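You operate a simulated robot arm through the tools that you are given. There is no shell and no other tool. Be economical: measure what you need, move in short steps, check, and stop when the job is done.

Carry out the task below with a simulated robot arm. There is one attempt and no reset: what you move stays moved.

## Task
Light the box, look at both discs on it through the loupe and crayon the scratched one.
Fine: loupe parked, crayon back in its cup, box off.

It is judged by the outcome, as a careful person would: the job done as asked, and still so three seconds after it is handed in. It fails if anything else is knocked over, pushed out of place, dropped, spilled or broken.

## Robot
A 7-joint arm with a two-finger parallel gripper, fixed in place. Base frame: the origin is at the foot of the arm, x ahead of it, y to its left, z up. Lengths are in mm, angles in degrees, forces in N, time in s.
Its first joint turns from -66.0 to 66.0 degrees. Payload 1.57 kg.
Tool frame: the origin (TCP) lies between the finger pads and is the grasp point; the fingertips stand 30 mm ahead of it; z points along the fingers, y is the line along which they close. Largest opening 110 mm; finger width 24, thickness 12; the body of the gripper, 48 by 112 mm, starts 78 mm behind the TCP.
Orientation is that of the tool frame in the base frame, as a unit quaternion [x, y, z, w]. With the fingers straight down and closing along the base's y, the tool's x points along the base's -x, its y along +y and its z along -z.

## Interface
- The arm moves only by the tool nudge_tool. Its argument "increments" is one flat list of numbers, 7 for each row, row after row: the shift along the tool's x, y, z in mm, then the turn, a rotation vector about the tool's x, y, z in degrees, then the closure in counts, from 0 (fully open) to 255 (shut). In form: [dx, dy, dz, rx, ry, rz, hand, dx, dy, dz, rx, ry, rz, hand, ...]. A call has 1 to 20 rows; each row shifts and turns the commanded pose from where the row before left it, along the tool's axes as they then stand. A row lasts 0.2 s, in which the tool goes at most 50 mm and 8.6 degrees; a call with a longer step from one row to the next is refused whole, and so is a gripper value outside its range. Where a pose cannot be reached the arm comes as near as it can. A force on the tool above 90 N (or 10 N above the force at the start of the call, whichever is more), or a blocked arm, ends the call early, and 0.2 s more pass. The fingers move at their own pace (about 108 mm/s each) and stop on an object; they squeeze with about 43 N. The grip force told is the motor's: it shows also when the fingers shut on nothing. Time passes only in rows, and 0.2 s behind the last, so rows that do not move let the fingers close. The reply holds the time, the measured pose of the TCP, the force on the tool along the base axes, the opening and the grip force, in the units named above and with some noise.
- Cameras (640 x 400 px; columns grow to the right, rows downward): "scene" is fixed at [163.7, -389.6, 1407.1]; the picture's right is [0.79, -0.61, 0.00], its down [-0.32, -0.42, -0.85] and it looks along [0.52, 0.67, -0.53] (base axes); focal length 338 px, centre (320, 200). "wrist" rides on the gripper at [70, 16, -141] in the tool frame; the picture's right is [-0.23, 0.97, 0.00], its down [-0.85, -0.20, -0.48] and it looks along [-0.47, -0.11, 0.88] (tool axes); focal length 222 px, centre (320, 200). There is no depth. A picture from a camera that has moved, and an enlarged one, comes with that camera's place and axes in the base frame and with its lens.
- snapshot(camera): a new picture of that camera. It takes no simulated time.
- inspect(camera, box): a new picture of the part [left, top, right, bottom] of that camera's present view, enlarged. It takes no simulated time.
- finish_job(): hands the job in; it is judged then, once.

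Go step by step. Nothing tells you positions but the pictures and the camera data: compare them with the known pose of the tool, close in by small moves and look again before you grip or let go. The budget is 120 turns and 84 pictures, counting those below and the enlarged ones. Unless the task says otherwise, let go and move clear before handing in, and close with one line.

The tools are called after "Emit:" as a command line: name --argument value ..., lists and objects as JSON in quotes. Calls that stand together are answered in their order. nudge_tool: Moves the arm, as the interface text tells. Its arguments: {"type":"object","properties":{"increments":{"type":"array","items":{"type":"number"}}},"required":["increments"]} The other tools are called the same way: snapshot (camera) takes a picture; inspect (camera, box) takes an enlarged picture of a part of a camera's view; finish_job () hands the job in.

At the start:

```text
time_s: 0.0
tcp_pos: [481.1, -69.2, 1161.4]
ee_rot: [0.0, 1.0, 0.0, 0.0]
ft_force: [-1.0, -0.1, 0.1]
grip_width: 110.1
gripper_force: 0.0
```

scene: 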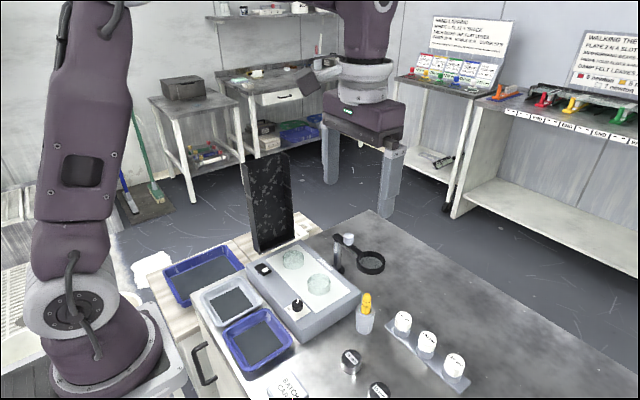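
wrist: 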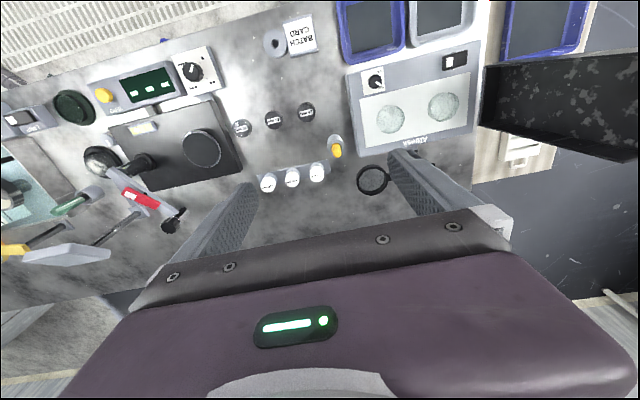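

I see a light box with two discs, a rocker switch and a knob on it, a loupe standing behind it in a holder, and a yellow crayon in a cup. I'll look closer first.

Emit:
inspect --camera "scene" --box '[230, 220, 410, 350]'

Emit:
inspect --camera "wrist" --box '[320, 30, 500, 210]'

```text
3.08 times, centred on (320, 285) of scene
camera zoom: at [163.7, -389.6, 1407.1], right [0.79, -0.61, 0.0], down [-0.32, -0.42, -0.85], along [0.52, 0.67, -0.53], focal length 1041 px, centre (320, -62)
```

zoom: 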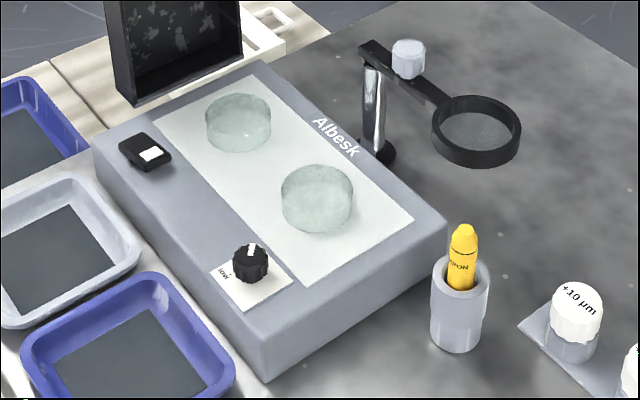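

```text
2.22 times, centred on (410, 120) of wrist
camera zoom: at [410.7, -54.3, 1303.3], right [0.23, 0.97, 0.0], down [0.85, -0.2, 0.48], along [0.47, -0.11, -0.88], focal length 494 px, centre (120, 378)
```

zoom: 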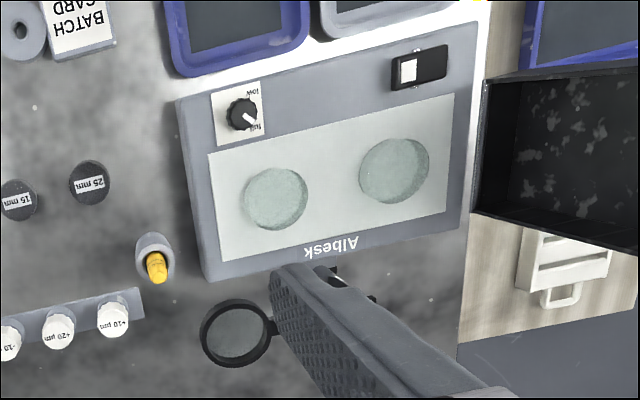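

Emit:
nudge_tool --increments '[17, 28, 17, 0, 0, 0, 0, 17, 28, 17, 0, 0, 0, 0, 17, 28, 17, 0, 0, 0, 0, 17, 28, 17, 0, 0, 0, 0, 17, 28, 17, 0, 0, 0, 0, 16, 29, 16, 0, 0, 0, 0]'

Emit:
snapshot --camera "wrist"

```text
time_s: 1.4
tcp_pos: [381.9, 101.7, 1060.5]
ee_rot: [0.001, 1.0, 0.001, 0.0]
ft_force: [-0.3, 0.1, -0.8]
grip_width: 110.1
gripper_force: 0.1
```

```text
79 pictures are left
camera wrist: at [311.7, 117.5, 1202.7], right [0.23, 0.97, 0.0], down [0.85, -0.2, 0.48], along [0.47, -0.11, -0.88], focal length 222 px, centre (320, 200)
```

wrist: 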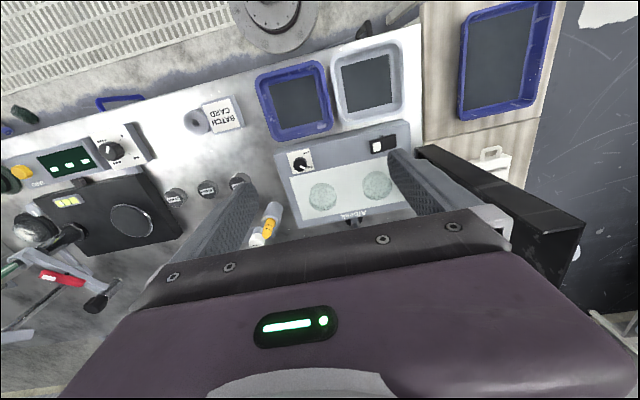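

Emit:
inspect --camera "wrist" --box '[250, 110, 430, 222]'

Emit:
inspect --camera "scene" --box '[235, 230, 365, 345]'

Emit:
inspect --camera "scene" --box '[320, 220, 400, 345]'

```text
3.56 times, centred on (340, 166) of wrist
camera zoom: at [311.7, 117.5, 1202.7], right [0.23, 0.97, 0.0], down [0.85, -0.2, 0.48], along [0.47, -0.11, -0.88], focal length 790 px, centre (249, 321)
```

zoom: 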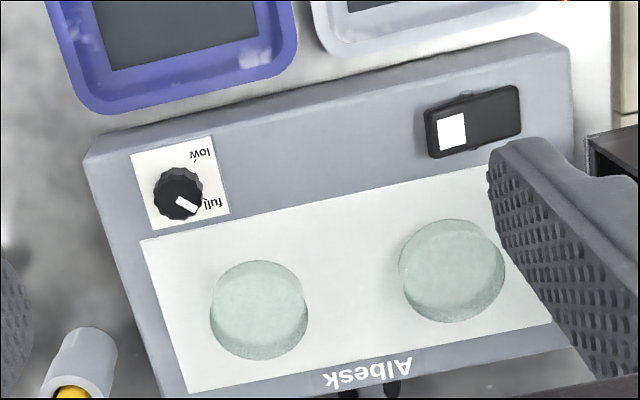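

```text
3.48 times, centred on (300, 288) of scene
camera zoom: at [163.6, -389.6, 1407.1], right [0.79, -0.61, 0.0], down [-0.32, -0.42, -0.85], along [0.52, 0.67, -0.53], focal length 1177 px, centre (390, -104)
```

zoom: 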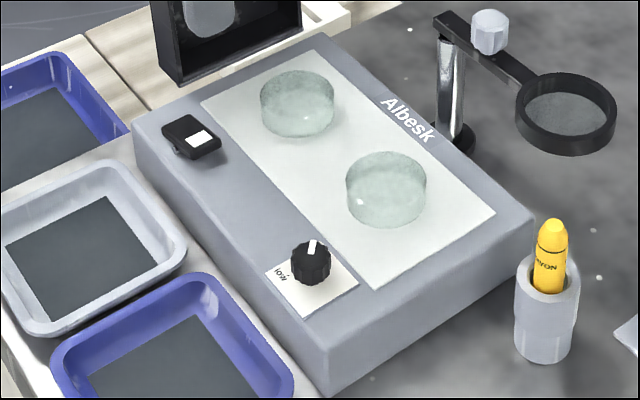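

```text
3.20 times, centred on (360, 282) of scene
camera zoom: at [163.6, -389.6, 1407.1], right [0.79, -0.61, 0.0], down [-0.32, -0.42, -0.85], along [0.52, 0.67, -0.53], focal length 1083 px, centre (192, -64)
```

zoom: 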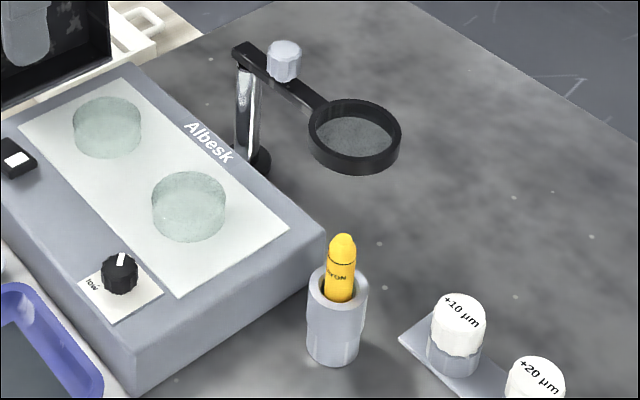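

The loupe swings on a post behind the box. I'll move over it for a closer look.

Emit:
nudge_tool --increments '[-35, -10, 0, 0, 0, 0, 0, -35, -10, 0, 0, 0, 0, 0, -35, -10, 0, 0, 0, 0, 0, -25, -10, 0, 0, 0, 0, 0]'

Emit:
snapshot --camera "wrist"

Emit:
inspect --camera "wrist" --box '[250, 60, 430, 222]'

Emit:
inspect --camera "scene" --box '[250, 255, 290, 280]'

```text
time_s: 2.4
tcp_pos: [512.5, 59.7, 1060.4]
ee_rot: [0.0, 1.0, 0.0, -0.001]
ft_force: [0.3, 0.1, 0.1]
grip_width: 109.7
gripper_force: 0.0
```

```text
75 pictures are left
camera wrist: at [441.3, 75.8, 1202.1], right [0.23, 0.97, 0.0], down [0.86, -0.2, 0.48], along [0.47, -0.11, -0.88], focal length 222 px, centre (320, 200)
```

wrist: 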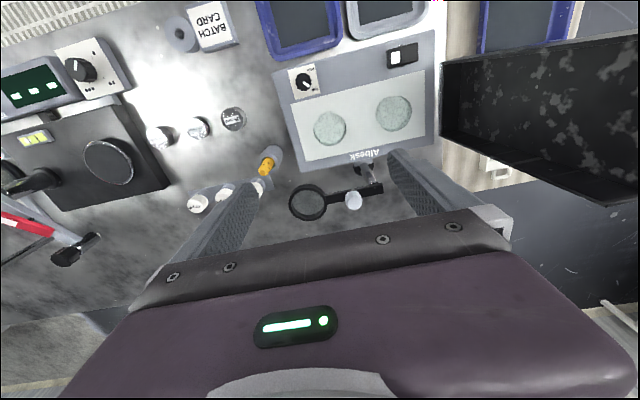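

```text
2.47 times, centred on (340, 141) of wrist
camera zoom: at [441.3, 75.8, 1202.1], right [0.23, 0.97, 0.0], down [0.86, -0.2, 0.48], along [0.47, -0.11, -0.88], focal length 548 px, centre (271, 346)
```

zoom: 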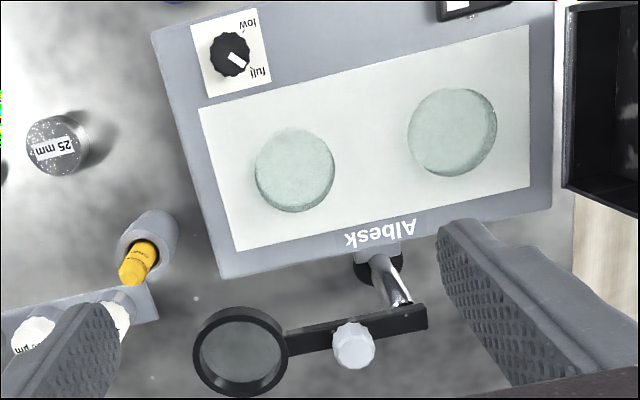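

```text
16.00 times, centred on (270, 268) of scene
camera zoom: at [163.7, -389.6, 1407.1], right [0.79, -0.61, 0.0], down [-0.32, -0.42, -0.85], along [0.52, 0.67, -0.53], focal length 5416 px, centre (1120, -880)
```

zoom: 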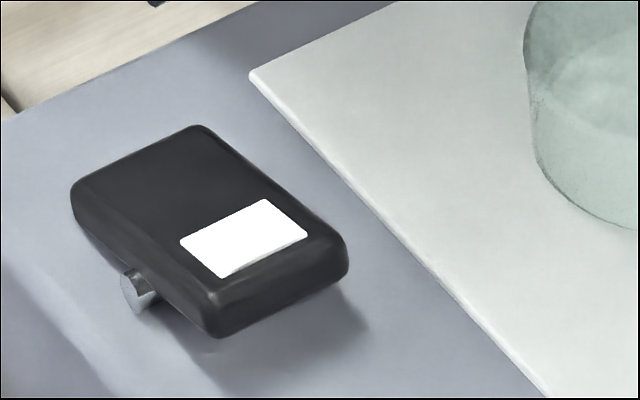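

The switch is a rocker whose white-marked end (towards -y) stands up, at about (438, 184, 810), and the dimmer is already at "full". I'll close the fingers and go above that end.

Emit:
nudge_tool --increments '[12.4, 20.7, 31.7, 0, 0, 0, 255, 12.4, 20.7, 31.7, 0, 0, 0, 255, 12.4, 20.7, 31.7, 0, 0, 0, 255, 12.4, 20.7, 31.7, 0, 0, 0, 255, 12.4, 20.7, 31.7, 0, 0, 0, 255, 12.4, 20.7, 31.7, 0, 0, 0, 255]'

Emit:
inspect --camera "scene" --box '[235, 220, 335, 300]'

Emit:
snapshot --camera "wrist"

```text
time_s: 3.8
tcp_pos: [434.9, 183.2, 870.8]
ee_rot: [0.001, 1.0, 0.0, 0.0]
ft_force: [-0.3, -0.1, 0.8]
grip_width: 0.1
gripper_force: 21.1
```

```text
5.00 times, centred on (285, 260) of scene
camera zoom: at [163.7, -389.6, 1407.1], right [0.79, -0.61, 0.0], down [-0.32, -0.42, -0.85], along [0.52, 0.67, -0.53], focal length 1692 px, centre (495, -100)
```

zoom: 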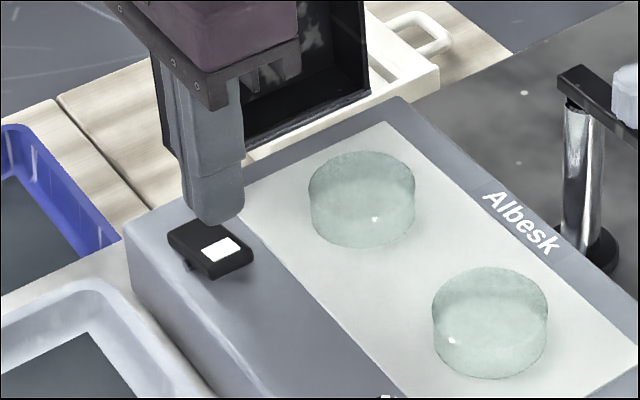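

```text
71 pictures are left
camera wrist: at [365.2, 200.3, 1012.4], right [0.23, 0.97, 0.0], down [0.85, -0.2, 0.48], along [0.47, -0.11, -0.88], focal length 222 px, centre (320, 200)
```

wrist: 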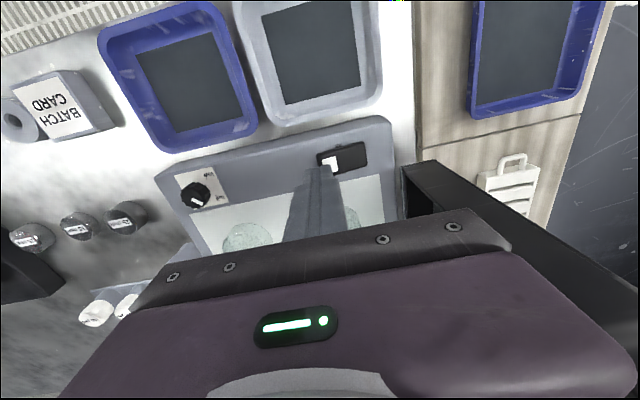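

Emit:
nudge_tool --increments '[-5, 0, 8, 0, 0, 0, 255, 0, 0, 8, 0, 0, 0, 255, 0, 0, 6, 0, 0, 0, 255]'

Emit:
inspect --camera "scene" --box '[250, 250, 300, 282]'

```text
time_s: 4.6
tcp_pos: [440.6, 183.2, 848.0]
ee_rot: [0.0, 1.0, -0.001, 0.0]
ft_force: [0.1, 0.8, -0.8]
grip_width: 0.1
gripper_force: 22.0
```

```text
12.50 times, centred on (275, 266) of scene
camera zoom: at [163.7, -389.6, 1407.1], right [0.79, -0.61, 0.0], down [-0.32, -0.42, -0.85], along [0.52, 0.67, -0.53], focal length 4231 px, centre (882, -625)
```

zoom: 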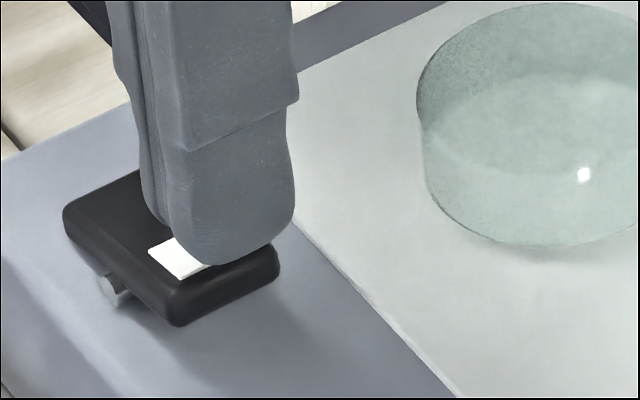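

Emit:
nudge_tool --increments '[3, -1, 3, 0, 0, 0, 255, 0, 0, 2, 0, 0, 0, 255, 0, 0, 2, 0, 0, 0, 255, 0, 0, 2, 0, 0, 0, 255]'

Emit:
inspect --camera "scene" --box '[240, 230, 340, 300]'

```text
time_s: 5.6
tcp_pos: [438.2, 181.9, 839.9]
ee_rot: [0.0, 1.0, 0.001, 0.0]
ft_force: [-0.6, -0.1, 0.0]
grip_width: 0.1
gripper_force: 22.1
```

```text
5.71 times, centred on (290, 265) of scene
camera zoom: at [163.7, -389.6, 1407.1], right [0.79, -0.61, 0.0], down [-0.32, -0.42, -0.85], along [0.52, 0.67, -0.53], focal length 1934 px, centre (491, -171)
```

zoom: 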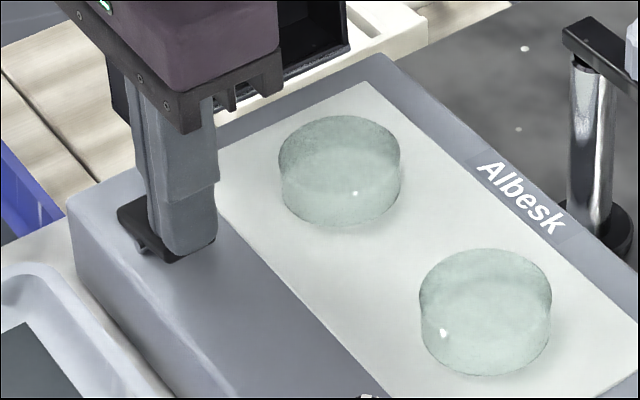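

Emit:
nudge_tool --increments '[0, 0, 1.5, 0, 0, 0, 255, 0, 0, 1.5, 0, 0, 0, 255, 0, 0, 1.5, 0, 0, 0, 255]'

Emit:
inspect --camera "scene" --box '[240, 230, 340, 300]'

```text
time_s: 6.4
tcp_pos: [437.1, 181.7, 834.9]
ee_rot: [0.001, 1.0, 0.0, 0.0]
ft_force: [0.9, 1.1, 1.3]
grip_width: 0.1
gripper_force: 20.9
```

```text
5.71 times, centred on (290, 265) of scene
camera zoom: at [163.7, -389.6, 1407.1], right [0.79, -0.61, 0.0], down [-0.32, -0.42, -0.85], along [0.52, 0.67, -0.53], focal length 1934 px, centre (491, -171)
```

zoom: 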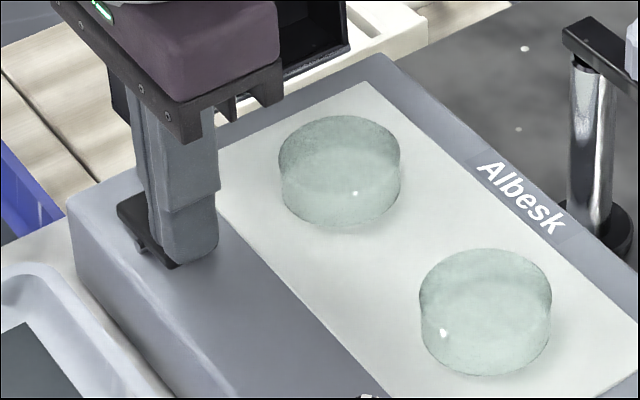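

Emit:
nudge_tool --increments '[0, 0, 1.5, 0, 0, 0, 255, 0, 0, 1.5, 0, 0, 0, 255]'

Emit:
inspect --camera "scene" --box '[240, 230, 340, 300]'

```text
time_s: 7.0
tcp_pos: [438.1, 182.5, 831.9]
ee_rot: [0.001, 1.0, -0.001, 0.0]
ft_force: [-0.6, 0.0, 0.5]
grip_width: 0.0
gripper_force: 21.0
```

```text
5.71 times, centred on (290, 265) of scene
camera zoom: at [163.7, -389.6, 1407.1], right [0.79, -0.61, 0.0], down [-0.32, -0.42, -0.85], along [0.52, 0.67, -0.53], focal length 1934 px, centre (491, -171)
```

zoom: 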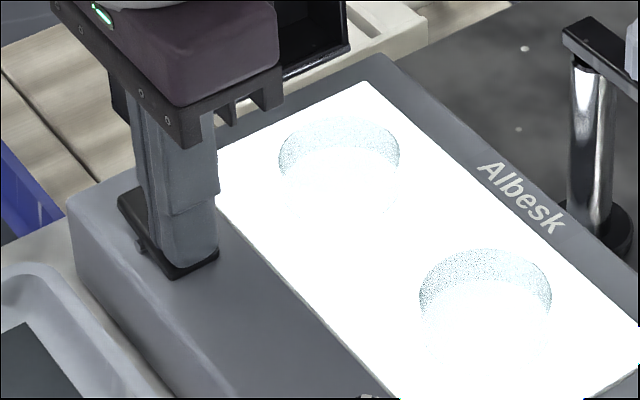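

The box is lit. I'll rise and see how the discs look.

Emit:
nudge_tool --increments '[0, 0, -30, 0, 0, 0, 255, 0, 0, -40, 0, 0, 0, 255, 20, -20, -40, 0, 0, 0, 255, 20, -20, -40, 0, 0, 0, 255, 10, -20, -20, 0, 0, 0, 0, 0, -10, 0, 0, 0, 0, 0]'

Emit:
snapshot --camera "wrist"

Emit:
inspect --camera "scene" --box '[240, 220, 400, 320]'

```text
time_s: 8.4
tcp_pos: [388.1, 112.1, 1002.6]
ee_rot: [0.001, 1.0, 0.0, -0.001]
ft_force: [0.1, -0.3, 1.3]
grip_width: 110.0
gripper_force: 0.0
```

```text
66 pictures are left
camera wrist: at [318.0, 128.5, 1143.7], right [0.23, 0.97, 0.0], down [0.85, -0.2, 0.48], along [0.47, -0.11, -0.88], focal length 222 px, centre (320, 200)
```

wrist: 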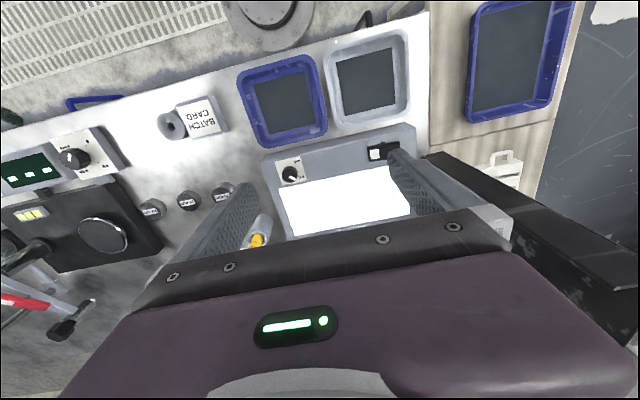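

```text
4.00 times, centred on (320, 270) of scene
camera zoom: at [163.6, -389.6, 1407.1], right [0.79, -0.61, 0.0], down [-0.32, -0.42, -0.85], along [0.52, 0.67, -0.53], focal length 1354 px, centre (320, -80)
```

zoom: 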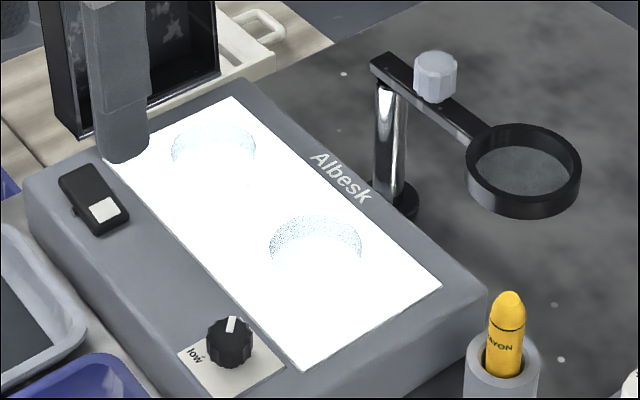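

The lit panel washes out the picture, so the dimmer likely needs turning down. I'll look closely at its scale.

Emit:
inspect --camera "wrist" --box '[268, 150, 316, 190]'

Emit:
inspect --camera "scene" --box '[280, 285, 320, 320]'

Emit:
inspect --camera "scene" --box '[275, 240, 345, 300]'

```text
10.00 times, centred on (292, 170) of wrist
camera zoom: at [318.0, 128.5, 1143.7], right [0.23, 0.97, 0.0], down [0.85, -0.2, 0.48], along [0.47, -0.11, -0.88], focal length 2221 px, centre (600, 500)
```

zoom: 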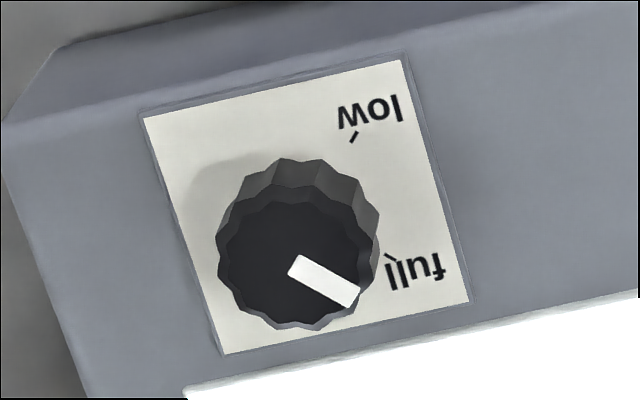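

```text
11.43 times, centred on (300, 302) of scene
camera zoom: at [163.6, -389.6, 1407.1], right [0.79, -0.61, 0.0], down [-0.32, -0.42, -0.85], along [0.52, 0.67, -0.53], focal length 3868 px, centre (549, -971)
```

zoom: 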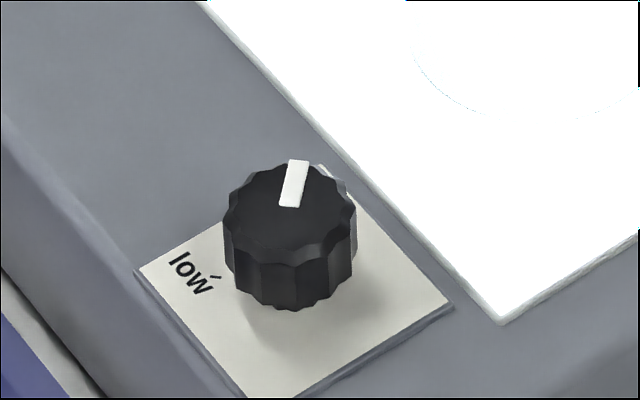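

```text
6.67 times, centred on (310, 270) of scene
camera zoom: at [163.6, -389.6, 1407.1], right [0.79, -0.61, 0.0], down [-0.32, -0.42, -0.85], along [0.52, 0.67, -0.53], focal length 2256 px, centre (387, -267)
```

zoom: 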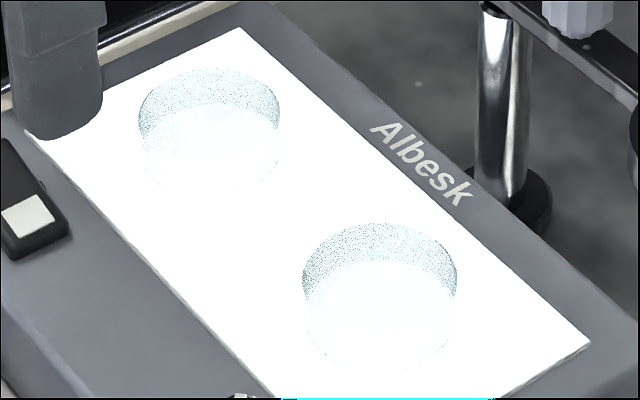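

The dimmer sits past "full"; the low mark is about 90° counter-clockwise (from above). The knob is at about (440, 50), top z 814. I'll go above it, pre-turned by 45°.

Emit:
nudge_tool --increments '[-12.9, -15.5, 30.6, 0, 0, 0, 139, -12.9, -15.5, 30.6, 0, 0, 0, 139, -12.9, -15.5, 30.6, 0, 0, 0, 139, -12.9, -15.5, 30.6, 0, 0, 0, 139, 0, 0, 0, 0, 0, 7.5, 139, 0, 0, 0, 0, 0, 7.5, 139, 0, 0, 0, 0, 0, 7.5, 139, 0, 0, 0, 0, 0, 7.5, 139, 0, 0, 0, 0, 0, 7.5, 139, 0, 0, 0, 0, 0, 7.5, 139]'

Emit:
inspect --camera "scene" --box '[250, 250, 350, 330]'

Emit:
snapshot --camera "wrist"

```text
time_s: 10.6
tcp_pos: [439.6, 49.3, 879.6]
ee_rot: [0.384, 0.923, 0.0, 0.0]
ft_force: [-0.4, -0.2, -0.3]
grip_width: 50.1
gripper_force: 0.0
```

```text
5.00 times, centred on (300, 290) of scene
camera zoom: at [163.7, -389.6, 1407.1], right [0.79, -0.61, 0.0], down [-0.32, -0.42, -0.85], along [0.52, 0.67, -0.53], focal length 1692 px, centre (420, -250)
```

zoom: 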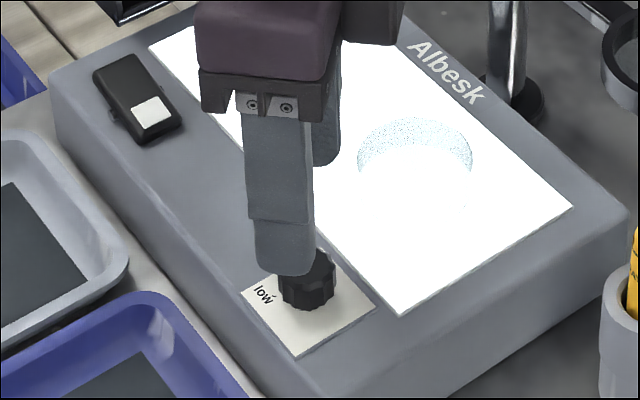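

```text
60 pictures are left
camera wrist: at [400.9, 110.9, 1021.1], right [0.85, 0.53, 0.0], down [0.46, -0.75, 0.48], along [0.25, -0.41, -0.88], focal length 222 px, centre (320, 200)
```

wrist: 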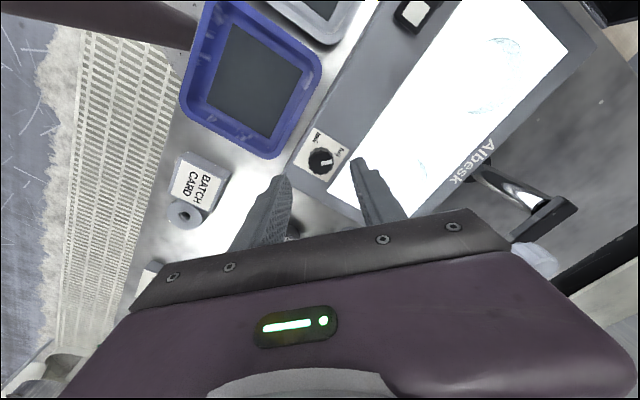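

Emit:
nudge_tool --increments '[0, 0, 15, 0, 0, 0, 139, 0, 0, 15, 0, 0, 0, 139, 0, 0, 10, 0, 0, 0, 139, 0, 0, 4, 0, 0, 0, 139]'

Emit:
inspect --camera "wrist" --box '[240, 110, 420, 250]'

Emit:
inspect --camera "scene" --box '[270, 275, 330, 325]'

```text
time_s: 11.6
tcp_pos: [438.5, 49.4, 835.4]
ee_rot: [0.383, 0.924, 0.0, 0.0]
ft_force: [-0.3, 0.0, 0.1]
grip_width: 50.3
gripper_force: 0.0
```

```text
2.86 times, centred on (330, 180) of wrist
camera zoom: at [400.6, 111.1, 976.6], right [0.85, 0.53, 0.0], down [0.46, -0.75, 0.48], along [0.25, -0.41, -0.88], focal length 635 px, centre (291, 257)
```

zoom: 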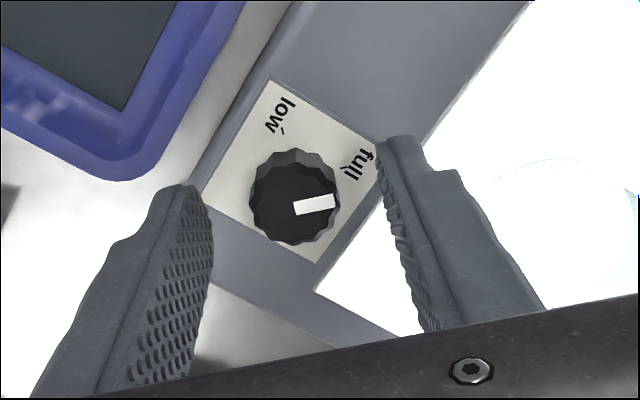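

```text
8.00 times, centred on (300, 300) of scene
camera zoom: at [163.7, -389.6, 1407.1], right [0.79, -0.61, 0.0], down [-0.32, -0.42, -0.85], along [0.52, 0.67, -0.53], focal length 2708 px, centre (480, -600)
```

zoom: 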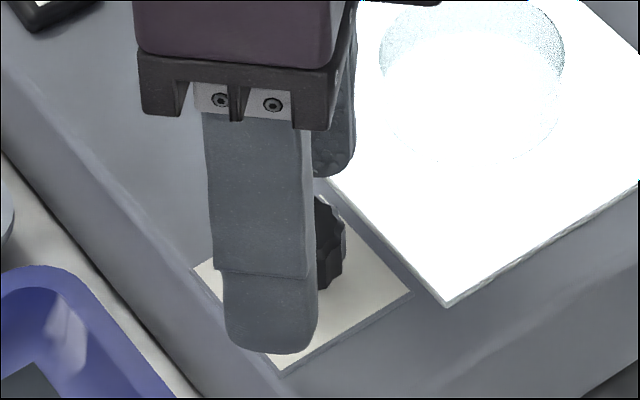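

Emit:
nudge_tool --increments '[0, 0, 0, 0, 0, 0, 185, 0, 0, 0, 0, 0, 0, 205, 0, 0, 0, 0, 0, 0, 215, 0, 0, 0, 0, 0, 0, 215]'

```text
time_s: 12.6
tcp_pos: [438.9, 51.1, 835.3]
ee_rot: [0.383, 0.924, -0.001, 0.0]
ft_force: [5.4, 5.3, -8.2]
grip_width: 23.9
gripper_force: 36.1
```

Emit:
nudge_tool --increments '[0, 0, 0, 0, 0, -8, 215, 0, 0, 0, 0, 0, -8, 215, 0, 0, 0, 0, 0, -8, 215, 0, 0, 0, 0, 0, -8, 215, 0, 0, 0, 0, 0, -8, 215]'

Emit:
inspect --camera "scene" --box '[240, 230, 360, 325]'

```text
time_s: 13.8
tcp_pos: [438.5, 49.8, 836.7]
ee_rot: [0.043, 0.999, 0.0, -0.001]
ft_force: [2.5, 9.3, -35.0]
grip_width: 24.1
gripper_force: 36.2
```

```text
4.21 times, centred on (300, 278) of scene
camera zoom: at [164.2, -389.3, 1407.1], right [0.79, -0.61, 0.0], down [-0.33, -0.42, -0.85], along [0.52, 0.67, -0.53], focal length 1425 px, centre (404, -126)
```

zoom: 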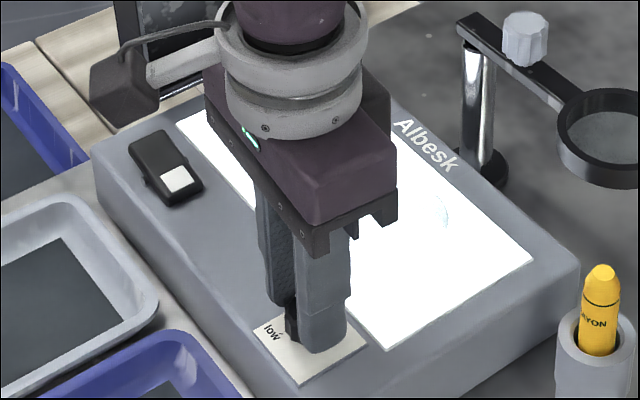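

Emit:
nudge_tool --increments '[0, 0, 0, 0, 0, -8, 215, 0, 0, 0, 0, 0, -8, 215]'

Emit:
inspect --camera "scene" --box '[240, 230, 360, 325]'

```text
time_s: 14.4
tcp_pos: [437.9, 49.6, 835.9]
ee_rot: [-0.096, 0.995, 0.0, 0.0]
ft_force: [-6.9, 5.4, -1.3]
grip_width: 24.0
gripper_force: 35.9
```

```text
4.21 times, centred on (300, 278) of scene
camera zoom: at [163.5, -389.5, 1407.1], right [0.79, -0.61, 0.0], down [-0.32, -0.42, -0.85], along [0.52, 0.67, -0.53], focal length 1425 px, centre (404, -126)
```

zoom: 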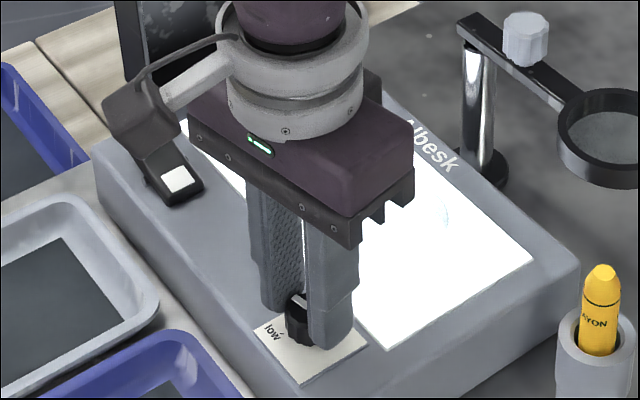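

Emit:
nudge_tool --increments '[0, 0, 0, 0, 0, -8, 215, 0, 0, 0, 0, 0, -8, 215, 0, 0, 0, 0, 0, -8, 215]'

Emit:
inspect --camera "scene" --box '[240, 230, 360, 325]'

```text
time_s: 15.2
tcp_pos: [438.1, 48.9, 836.1]
ee_rot: [-0.301, 0.954, 0.0, -0.001]
ft_force: [-1.0, -5.1, -8.6]
grip_width: 23.8
gripper_force: 36.2
```

```text
4.21 times, centred on (300, 278) of scene
camera zoom: at [163.8, -389.7, 1407.0], right [0.79, -0.61, 0.0], down [-0.32, -0.42, -0.85], along [0.52, 0.67, -0.53], focal length 1425 px, centre (404, -126)
```

zoom: 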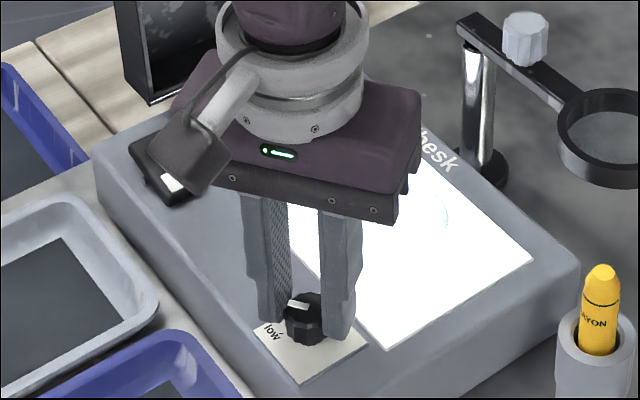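

Emit:
nudge_tool --increments '[0, 0, 0, 0, 0, -5, 215, 0, 0, 0, 0, 0, -5, 215, 0, 0, 0, 0, 0, 0, 215]'

Emit:
inspect --camera "scene" --box '[240, 230, 360, 325]'

```text
time_s: 16.0
tcp_pos: [438.7, 49.0, 837.8]
ee_rot: [-0.383, 0.924, -0.001, 0.0]
ft_force: [2.9, -12.6, 4.8]
grip_width: 23.8
gripper_force: 36.2
```

```text
4.21 times, centred on (300, 278) of scene
camera zoom: at [163.6, -389.9, 1407.0], right [0.79, -0.61, 0.0], down [-0.32, -0.42, -0.85], along [0.52, 0.67, -0.53], focal length 1425 px, centre (404, -126)
```

zoom: 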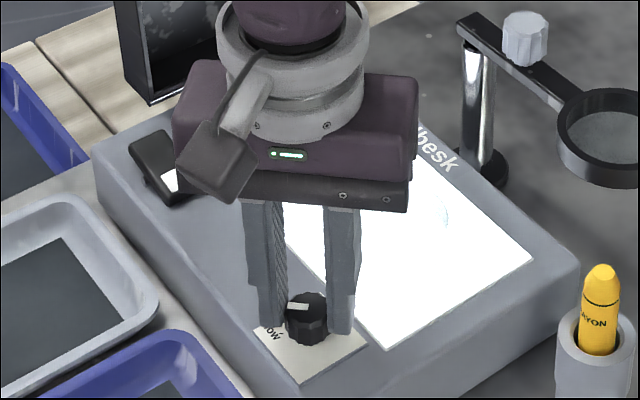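

The dimmer has come to its stop at "low". I'll let go, rise and look at the discs.

Emit:
nudge_tool --increments '[0, 0, 0, 0, 0, 0, 139, 0, 0, 0, 0, 0, 0, 139, 0, 0, -20, 0, 0, 0, 139, 0, 0, -30, 0, 0, 0, 139, 0, 0, -40, 0, 0, 8, 139, 0, 0, -40, 0, 0, 8, 139, 0, 0, -30, 0, 0, 8, 0, 0, 0, 0, 0, 0, 8, 0, 0, 0, 0, 0, 0, 8, 0, 0, 0, 0, 0, 0, 5, 0]'

Emit:
snapshot --camera "wrist"

Emit:
inspect --camera "scene" --box '[275, 240, 345, 320]'

```text
time_s: 18.2
tcp_pos: [440.8, 50.1, 995.9]
ee_rot: [0.002, 1.0, 0.0, 0.0]
ft_force: [-0.1, -1.0, 0.7]
grip_width: 110.0
gripper_force: 0.0
```

```text
53 pictures are left
camera wrist: at [369.2, 66.3, 1137.2], right [0.23, 0.97, 0.0], down [0.85, -0.2, 0.48], along [0.47, -0.11, -0.88], focal length 222 px, centre (320, 200)
```

wrist: 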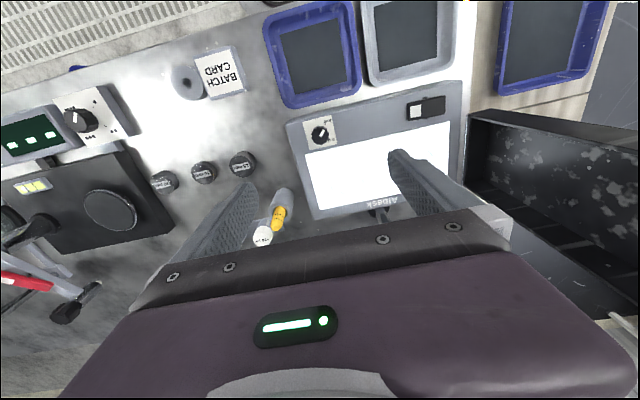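

```text
5.00 times, centred on (310, 280) of scene
camera zoom: at [163.7, -389.6, 1407.1], right [0.79, -0.61, 0.0], down [-0.32, -0.42, -0.85], along [0.52, 0.67, -0.53], focal length 1692 px, centre (370, -200)
```

zoom: 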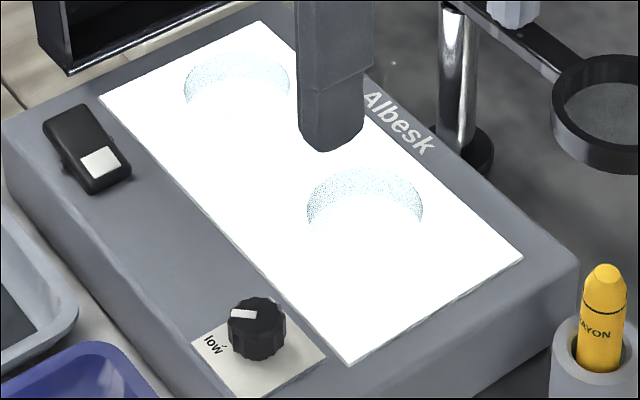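

Brightness is still high, but I'll go on to the loupe. I'll move nearer to its white knob for an accurate position.

Emit:
nudge_tool --increments '[-32, 10, 0, 0, 0, 0, 0, -32, 10, 0, 0, 0, 0, 0, -32, 10, 0, 0, 0, 0, 0, -33, 10, 0, 0, 0, 0, 0]'

Emit:
inspect --camera "wrist" --box '[210, 80, 420, 222]'

Emit:
inspect --camera "scene" --box '[320, 220, 400, 280]'

```text
time_s: 19.2
tcp_pos: [569.0, 89.1, 992.8]
ee_rot: [0.001, 1.0, 0.001, 0.0]
ft_force: [-0.2, 0.2, -0.6]
grip_width: 110.0
gripper_force: 0.1
```

```text
2.82 times, centred on (315, 151) of wrist
camera zoom: at [498.3, 105.0, 1134.7], right [0.23, 0.97, 0.0], down [0.86, -0.2, 0.48], along [0.47, -0.11, -0.88], focal length 626 px, centre (334, 338)
```

zoom: 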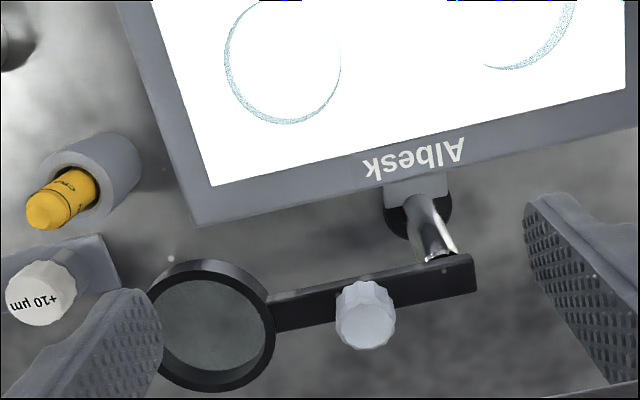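

```text
6.67 times, centred on (360, 250) of scene
camera zoom: at [163.6, -389.6, 1407.1], right [0.79, -0.61, 0.0], down [-0.32, -0.42, -0.85], along [0.52, 0.67, -0.53], focal length 2256 px, centre (53, -133)
```

zoom: 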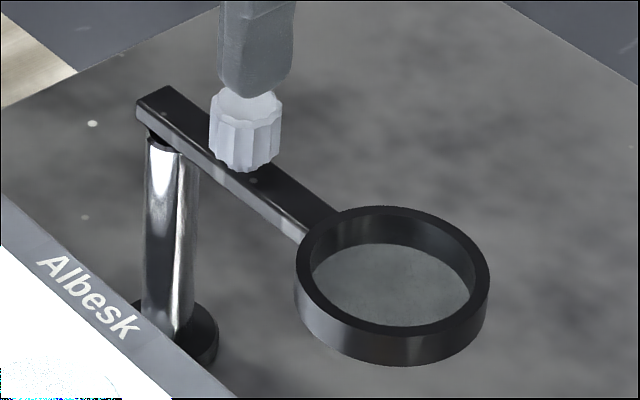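

Knob at about (619.5, 89.5), z 866–888; post axis about (618, 127.5). I'll turn the gripper so it closes along x and stop above the knob.

Emit:
nudge_tool --increments '[-25, 0, 0, 0, 0, 0, 93, -25.5, 0, 0, 0, 0, 0, 93, 0, 0, 0, 0, 0, -8.5, 93, 0, 0, 0, 0, 0, -8.5, 93, 0, 0, 0, 0, 0, -8.5, 93, 0, 0, 0, 0, 0, -8.5, 93, 0, 0, 0, 0, 0, -8.5, 93, 0, 0, 0, 0, 0, -8.5, 93, 0, 0, 0, 0, 0, -8.5, 93, 0, 0, 0, 0, 0, -8.5, 93, 0, 0, 0, 0, 0, -8.5, 93, 0, 0, 0, 0, 0, -8.5, 93, 0, 0, 0, 0, 0, -5, 93, 0, 0, 20, 0, 0, 0, 93, 0, 0, 20, 0, 0, 0, 93]'

Emit:
snapshot --camera "wrist"

Emit:
inspect --camera "scene" --box '[300, 200, 420, 290]'

```text
time_s: 22.4
tcp_pos: [618.8, 90.1, 955.2]
ee_rot: [-0.707, 0.707, 0.001, 0.0]
ft_force: [0.8, 0.3, -0.4]
grip_width: 69.9
gripper_force: 0.0
```

```text
49 pictures are left
camera wrist: at [601.7, 19.9, 1096.6], right [-0.97, 0.23, 0.0], down [0.2, 0.85, 0.48], along [0.11, 0.47, -0.88], focal length 222 px, centre (320, 200)
```

wrist: 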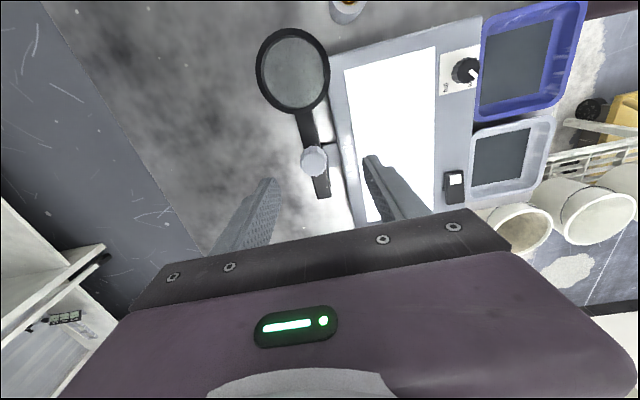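

```text
4.44 times, centred on (360, 245) of scene
camera zoom: at [163.7, -389.6, 1407.1], right [0.79, -0.61, 0.0], down [-0.32, -0.42, -0.85], along [0.52, 0.67, -0.53], focal length 1504 px, centre (142, 0)
```

zoom: 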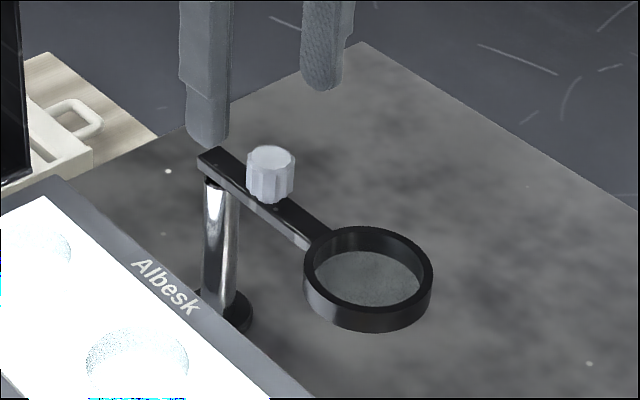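

Emit:
nudge_tool --increments '[0, -2, 20, 0, 0, 0, 93, 0, 0, 20, 0, 0, 0, 93, 0, 0, 14, 0, 0, 0, 93, 0, 0, 0, 0, 0, 0, 93]'

Emit:
inspect --camera "wrist" --box '[210, 20, 430, 250]'

Emit:
inspect --camera "scene" --box '[310, 220, 400, 280]'

```text
time_s: 23.4
tcp_pos: [619.3, 89.2, 902.2]
ee_rot: [-0.706, 0.708, 0.0, 0.0]
ft_force: [-0.1, -0.8, -0.4]
grip_width: 70.0
gripper_force: 0.1
```

```text
1.74 times, centred on (320, 135) of wrist
camera zoom: at [603.8, 19.0, 1042.7], right [-0.97, 0.23, 0.0], down [0.2, 0.85, 0.48], along [0.11, 0.47, -0.88], focal length 386 px, centre (320, 313)
```

zoom: 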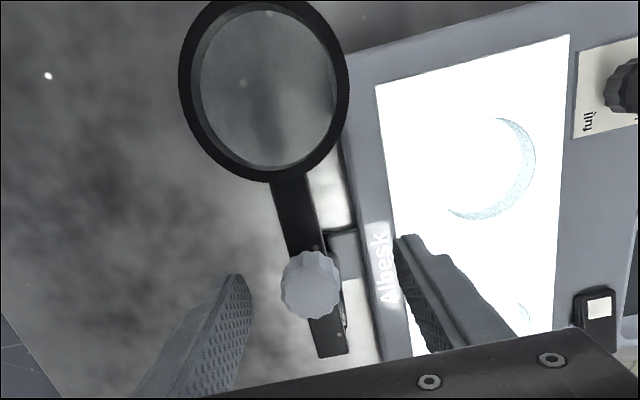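

```text
6.67 times, centred on (355, 250) of scene
camera zoom: at [163.7, -389.6, 1407.1], right [0.79, -0.61, 0.0], down [-0.32, -0.42, -0.85], along [0.52, 0.67, -0.53], focal length 2256 px, centre (87, -133)
```

zoom: 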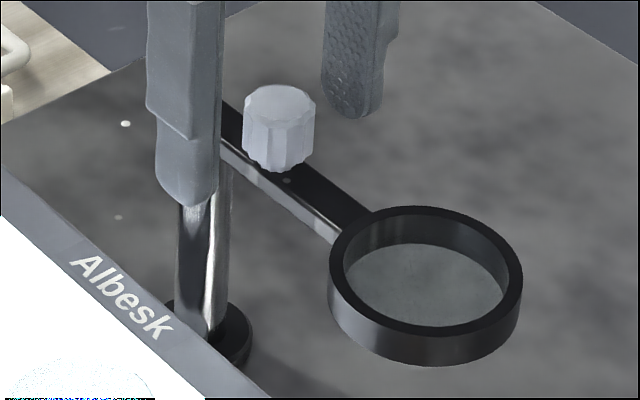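

Emit:
nudge_tool --increments '[0, -4, 0, 0, 0, 0, 93, 0, 0, 0, 0, 0, 0, 150, 0, 0, 0, 0, 0, 0, 183, 0, 0, 0, 0, 0, 0, 183]'

Emit:
inspect --camera "wrist" --box '[210, 20, 430, 250]'

```text
time_s: 24.4
tcp_pos: [623.5, 90.1, 902.6]
ee_rot: [-0.707, 0.708, -0.001, 0.0]
ft_force: [-0.2, 0.4, 0.5]
grip_width: 31.0
gripper_force: 0.1
```

```text
1.74 times, centred on (320, 135) of wrist
camera zoom: at [607.6, 19.5, 1043.2], right [-0.97, 0.23, 0.0], down [0.2, 0.85, 0.48], along [0.11, 0.47, -0.88], focal length 386 px, centre (320, 313)
```

zoom: 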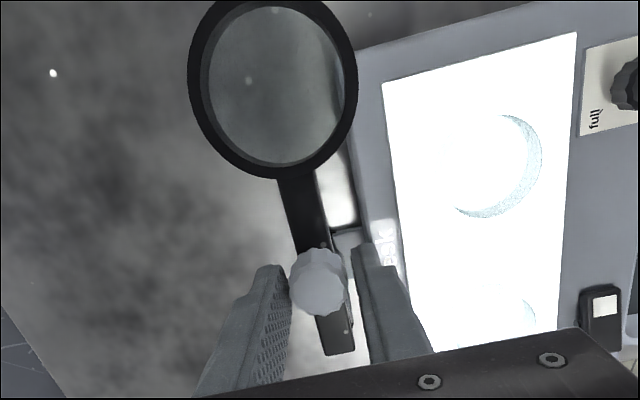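

The knob is caged between the fingers. I'll swing it a little around the post and check that the loupe follows.

Emit:
nudge_tool --increments '[-0.28, 4.63, 0, 0, 0, 7, 183, -0.28, 4.63, 0, 0, 0, 7, 183, -0.28, 4.63, 0, 0, 0, 7, 183, -0.28, 4.63, 0, 0, 0, 7, 183]'

Emit:
inspect --camera "scene" --box '[260, 210, 400, 310]'

```text
time_s: 25.4
tcp_pos: [606.9, 93.0, 901.2]
ee_rot: [-0.514, 0.858, -0.001, -0.001]
ft_force: [-0.3, -0.1, 0.1]
grip_width: 31.6
gripper_force: 0.1
```

```text
4.00 times, centred on (330, 260) of scene
camera zoom: at [163.7, -389.6, 1407.1], right [0.79, -0.61, 0.0], down [-0.32, -0.42, -0.85], along [0.52, 0.67, -0.53], focal length 1354 px, centre (280, -40)
```

zoom: 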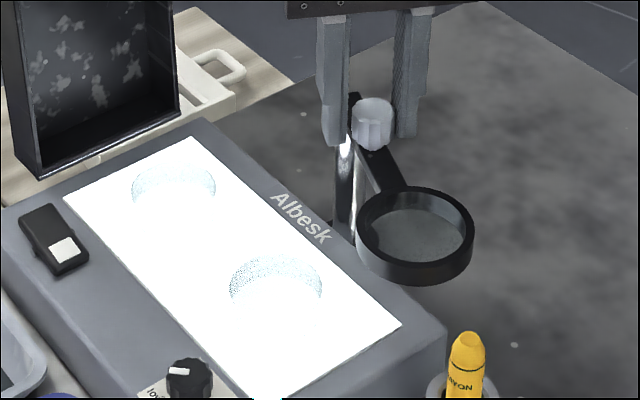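

Emit:
nudge_tool --increments '[-0.28, 4.63, 0, 0, 0, 7, 183, -0.28, 4.63, 0, 0, 0, 7, 183, -0.28, 4.63, 0, 0, 0, 7, 183, -0.28, 4.63, 0, 0, 0, 7, 183, -0.28, 4.63, 0, 0, 0, 7, 183]'

Emit:
inspect --camera "scene" --box '[260, 210, 400, 310]'

Emit:
snapshot --camera "wrist"

```text
time_s: 26.6
tcp_pos: [590.3, 110.4, 901.6]
ee_rot: [-0.231, 0.973, 0.0, 0.0]
ft_force: [-0.2, 0.1, -0.4]
grip_width: 31.2
gripper_force: 0.0
```

```text
4.00 times, centred on (330, 260) of scene
camera zoom: at [163.7, -389.6, 1407.1], right [0.79, -0.61, 0.0], down [-0.32, -0.42, -0.85], along [0.52, 0.67, -0.53], focal length 1354 px, centre (280, -40)
```

zoom: 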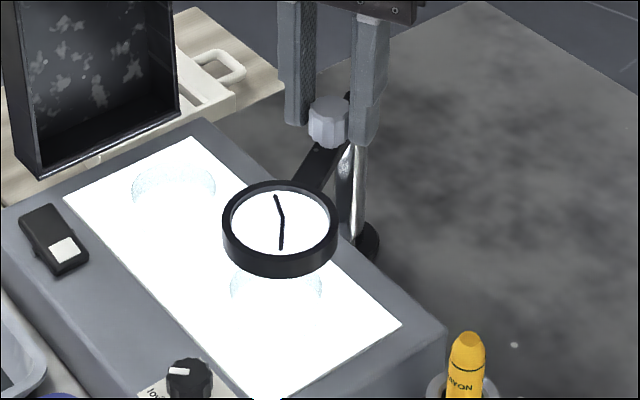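

```text
42 pictures are left
camera wrist: at [521.4, 93.7, 1043.5], right [-0.24, 0.97, 0.0], down [0.85, 0.21, 0.48], along [0.47, 0.11, -0.88], focal length 222 px, centre (320, 200)
```

wrist: 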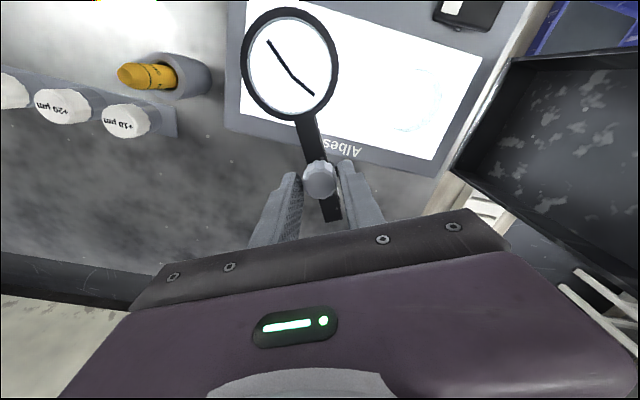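

Through the loupe, the disc at y≈74 (call it A) shows a dark line. I'll swing on to the other disc to compare.

Emit:
nudge_tool --increments '[-0.26, 4.47, 0, 0, 0, 6.75, 183, -0.26, 4.47, 0, 0, 0, 6.75, 183, -0.26, 4.47, 0, 0, 0, 6.75, 183, -0.26, 4.47, 0, 0, 0, 6.75, 183, -0.26, 4.47, 0, 0, 0, 6.75, 183, -0.26, 4.47, 0, 0, 0, 6.75, 183, -0.26, 4.47, 0, 0, 0, 6.75, 183, -0.26, 4.47, 0, 0, 0, 6.75, 183]'

Emit:
snapshot --camera "wrist"

Emit:
inspect --camera "scene" --box '[250, 200, 390, 310]'

```text
time_s: 28.4
tcp_pos: [590.9, 146.1, 901.1]
ee_rot: [0.235, 0.972, -0.001, 0.0]
ft_force: [0.0, -0.3, 0.3]
grip_width: 31.2
gripper_force: 0.1
```

```text
41 pictures are left
camera wrist: at [536.2, 191.8, 1043.4], right [0.65, 0.76, 0.0], down [0.67, -0.57, 0.48], along [0.37, -0.31, -0.88], focal length 222 px, centre (320, 200)
```

wrist: 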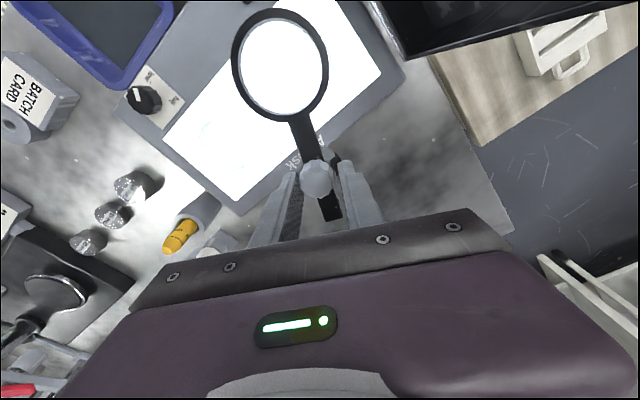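

```text
3.64 times, centred on (320, 255) of scene
camera zoom: at [163.7, -389.6, 1407.1], right [0.79, -0.61, 0.0], down [-0.32, -0.42, -0.85], along [0.52, 0.67, -0.53], focal length 1231 px, centre (320, 0)
```

zoom: 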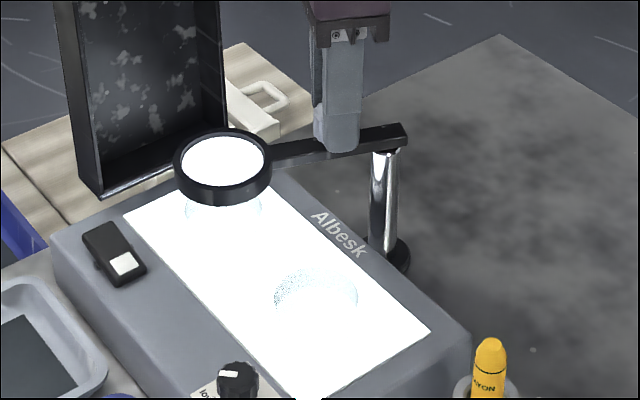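

Emit:
inspect --camera "wrist" --box '[230, 5, 330, 125]'

```text
3.33 times, centred on (280, 65) of wrist
camera zoom: at [536.2, 191.8, 1043.4], right [0.65, 0.76, 0.0], down [0.67, -0.57, 0.48], along [0.37, -0.31, -0.88], focal length 740 px, centre (453, 650)
```

zoom: 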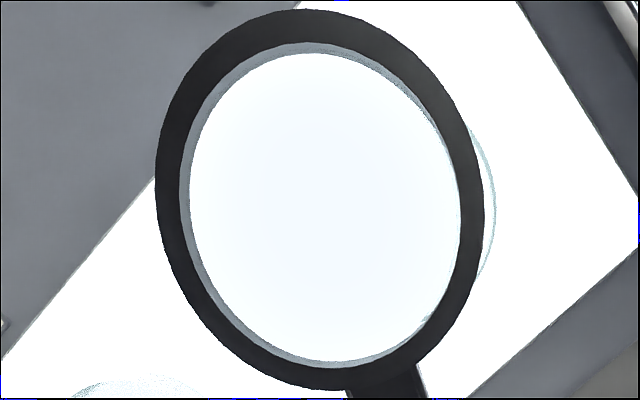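

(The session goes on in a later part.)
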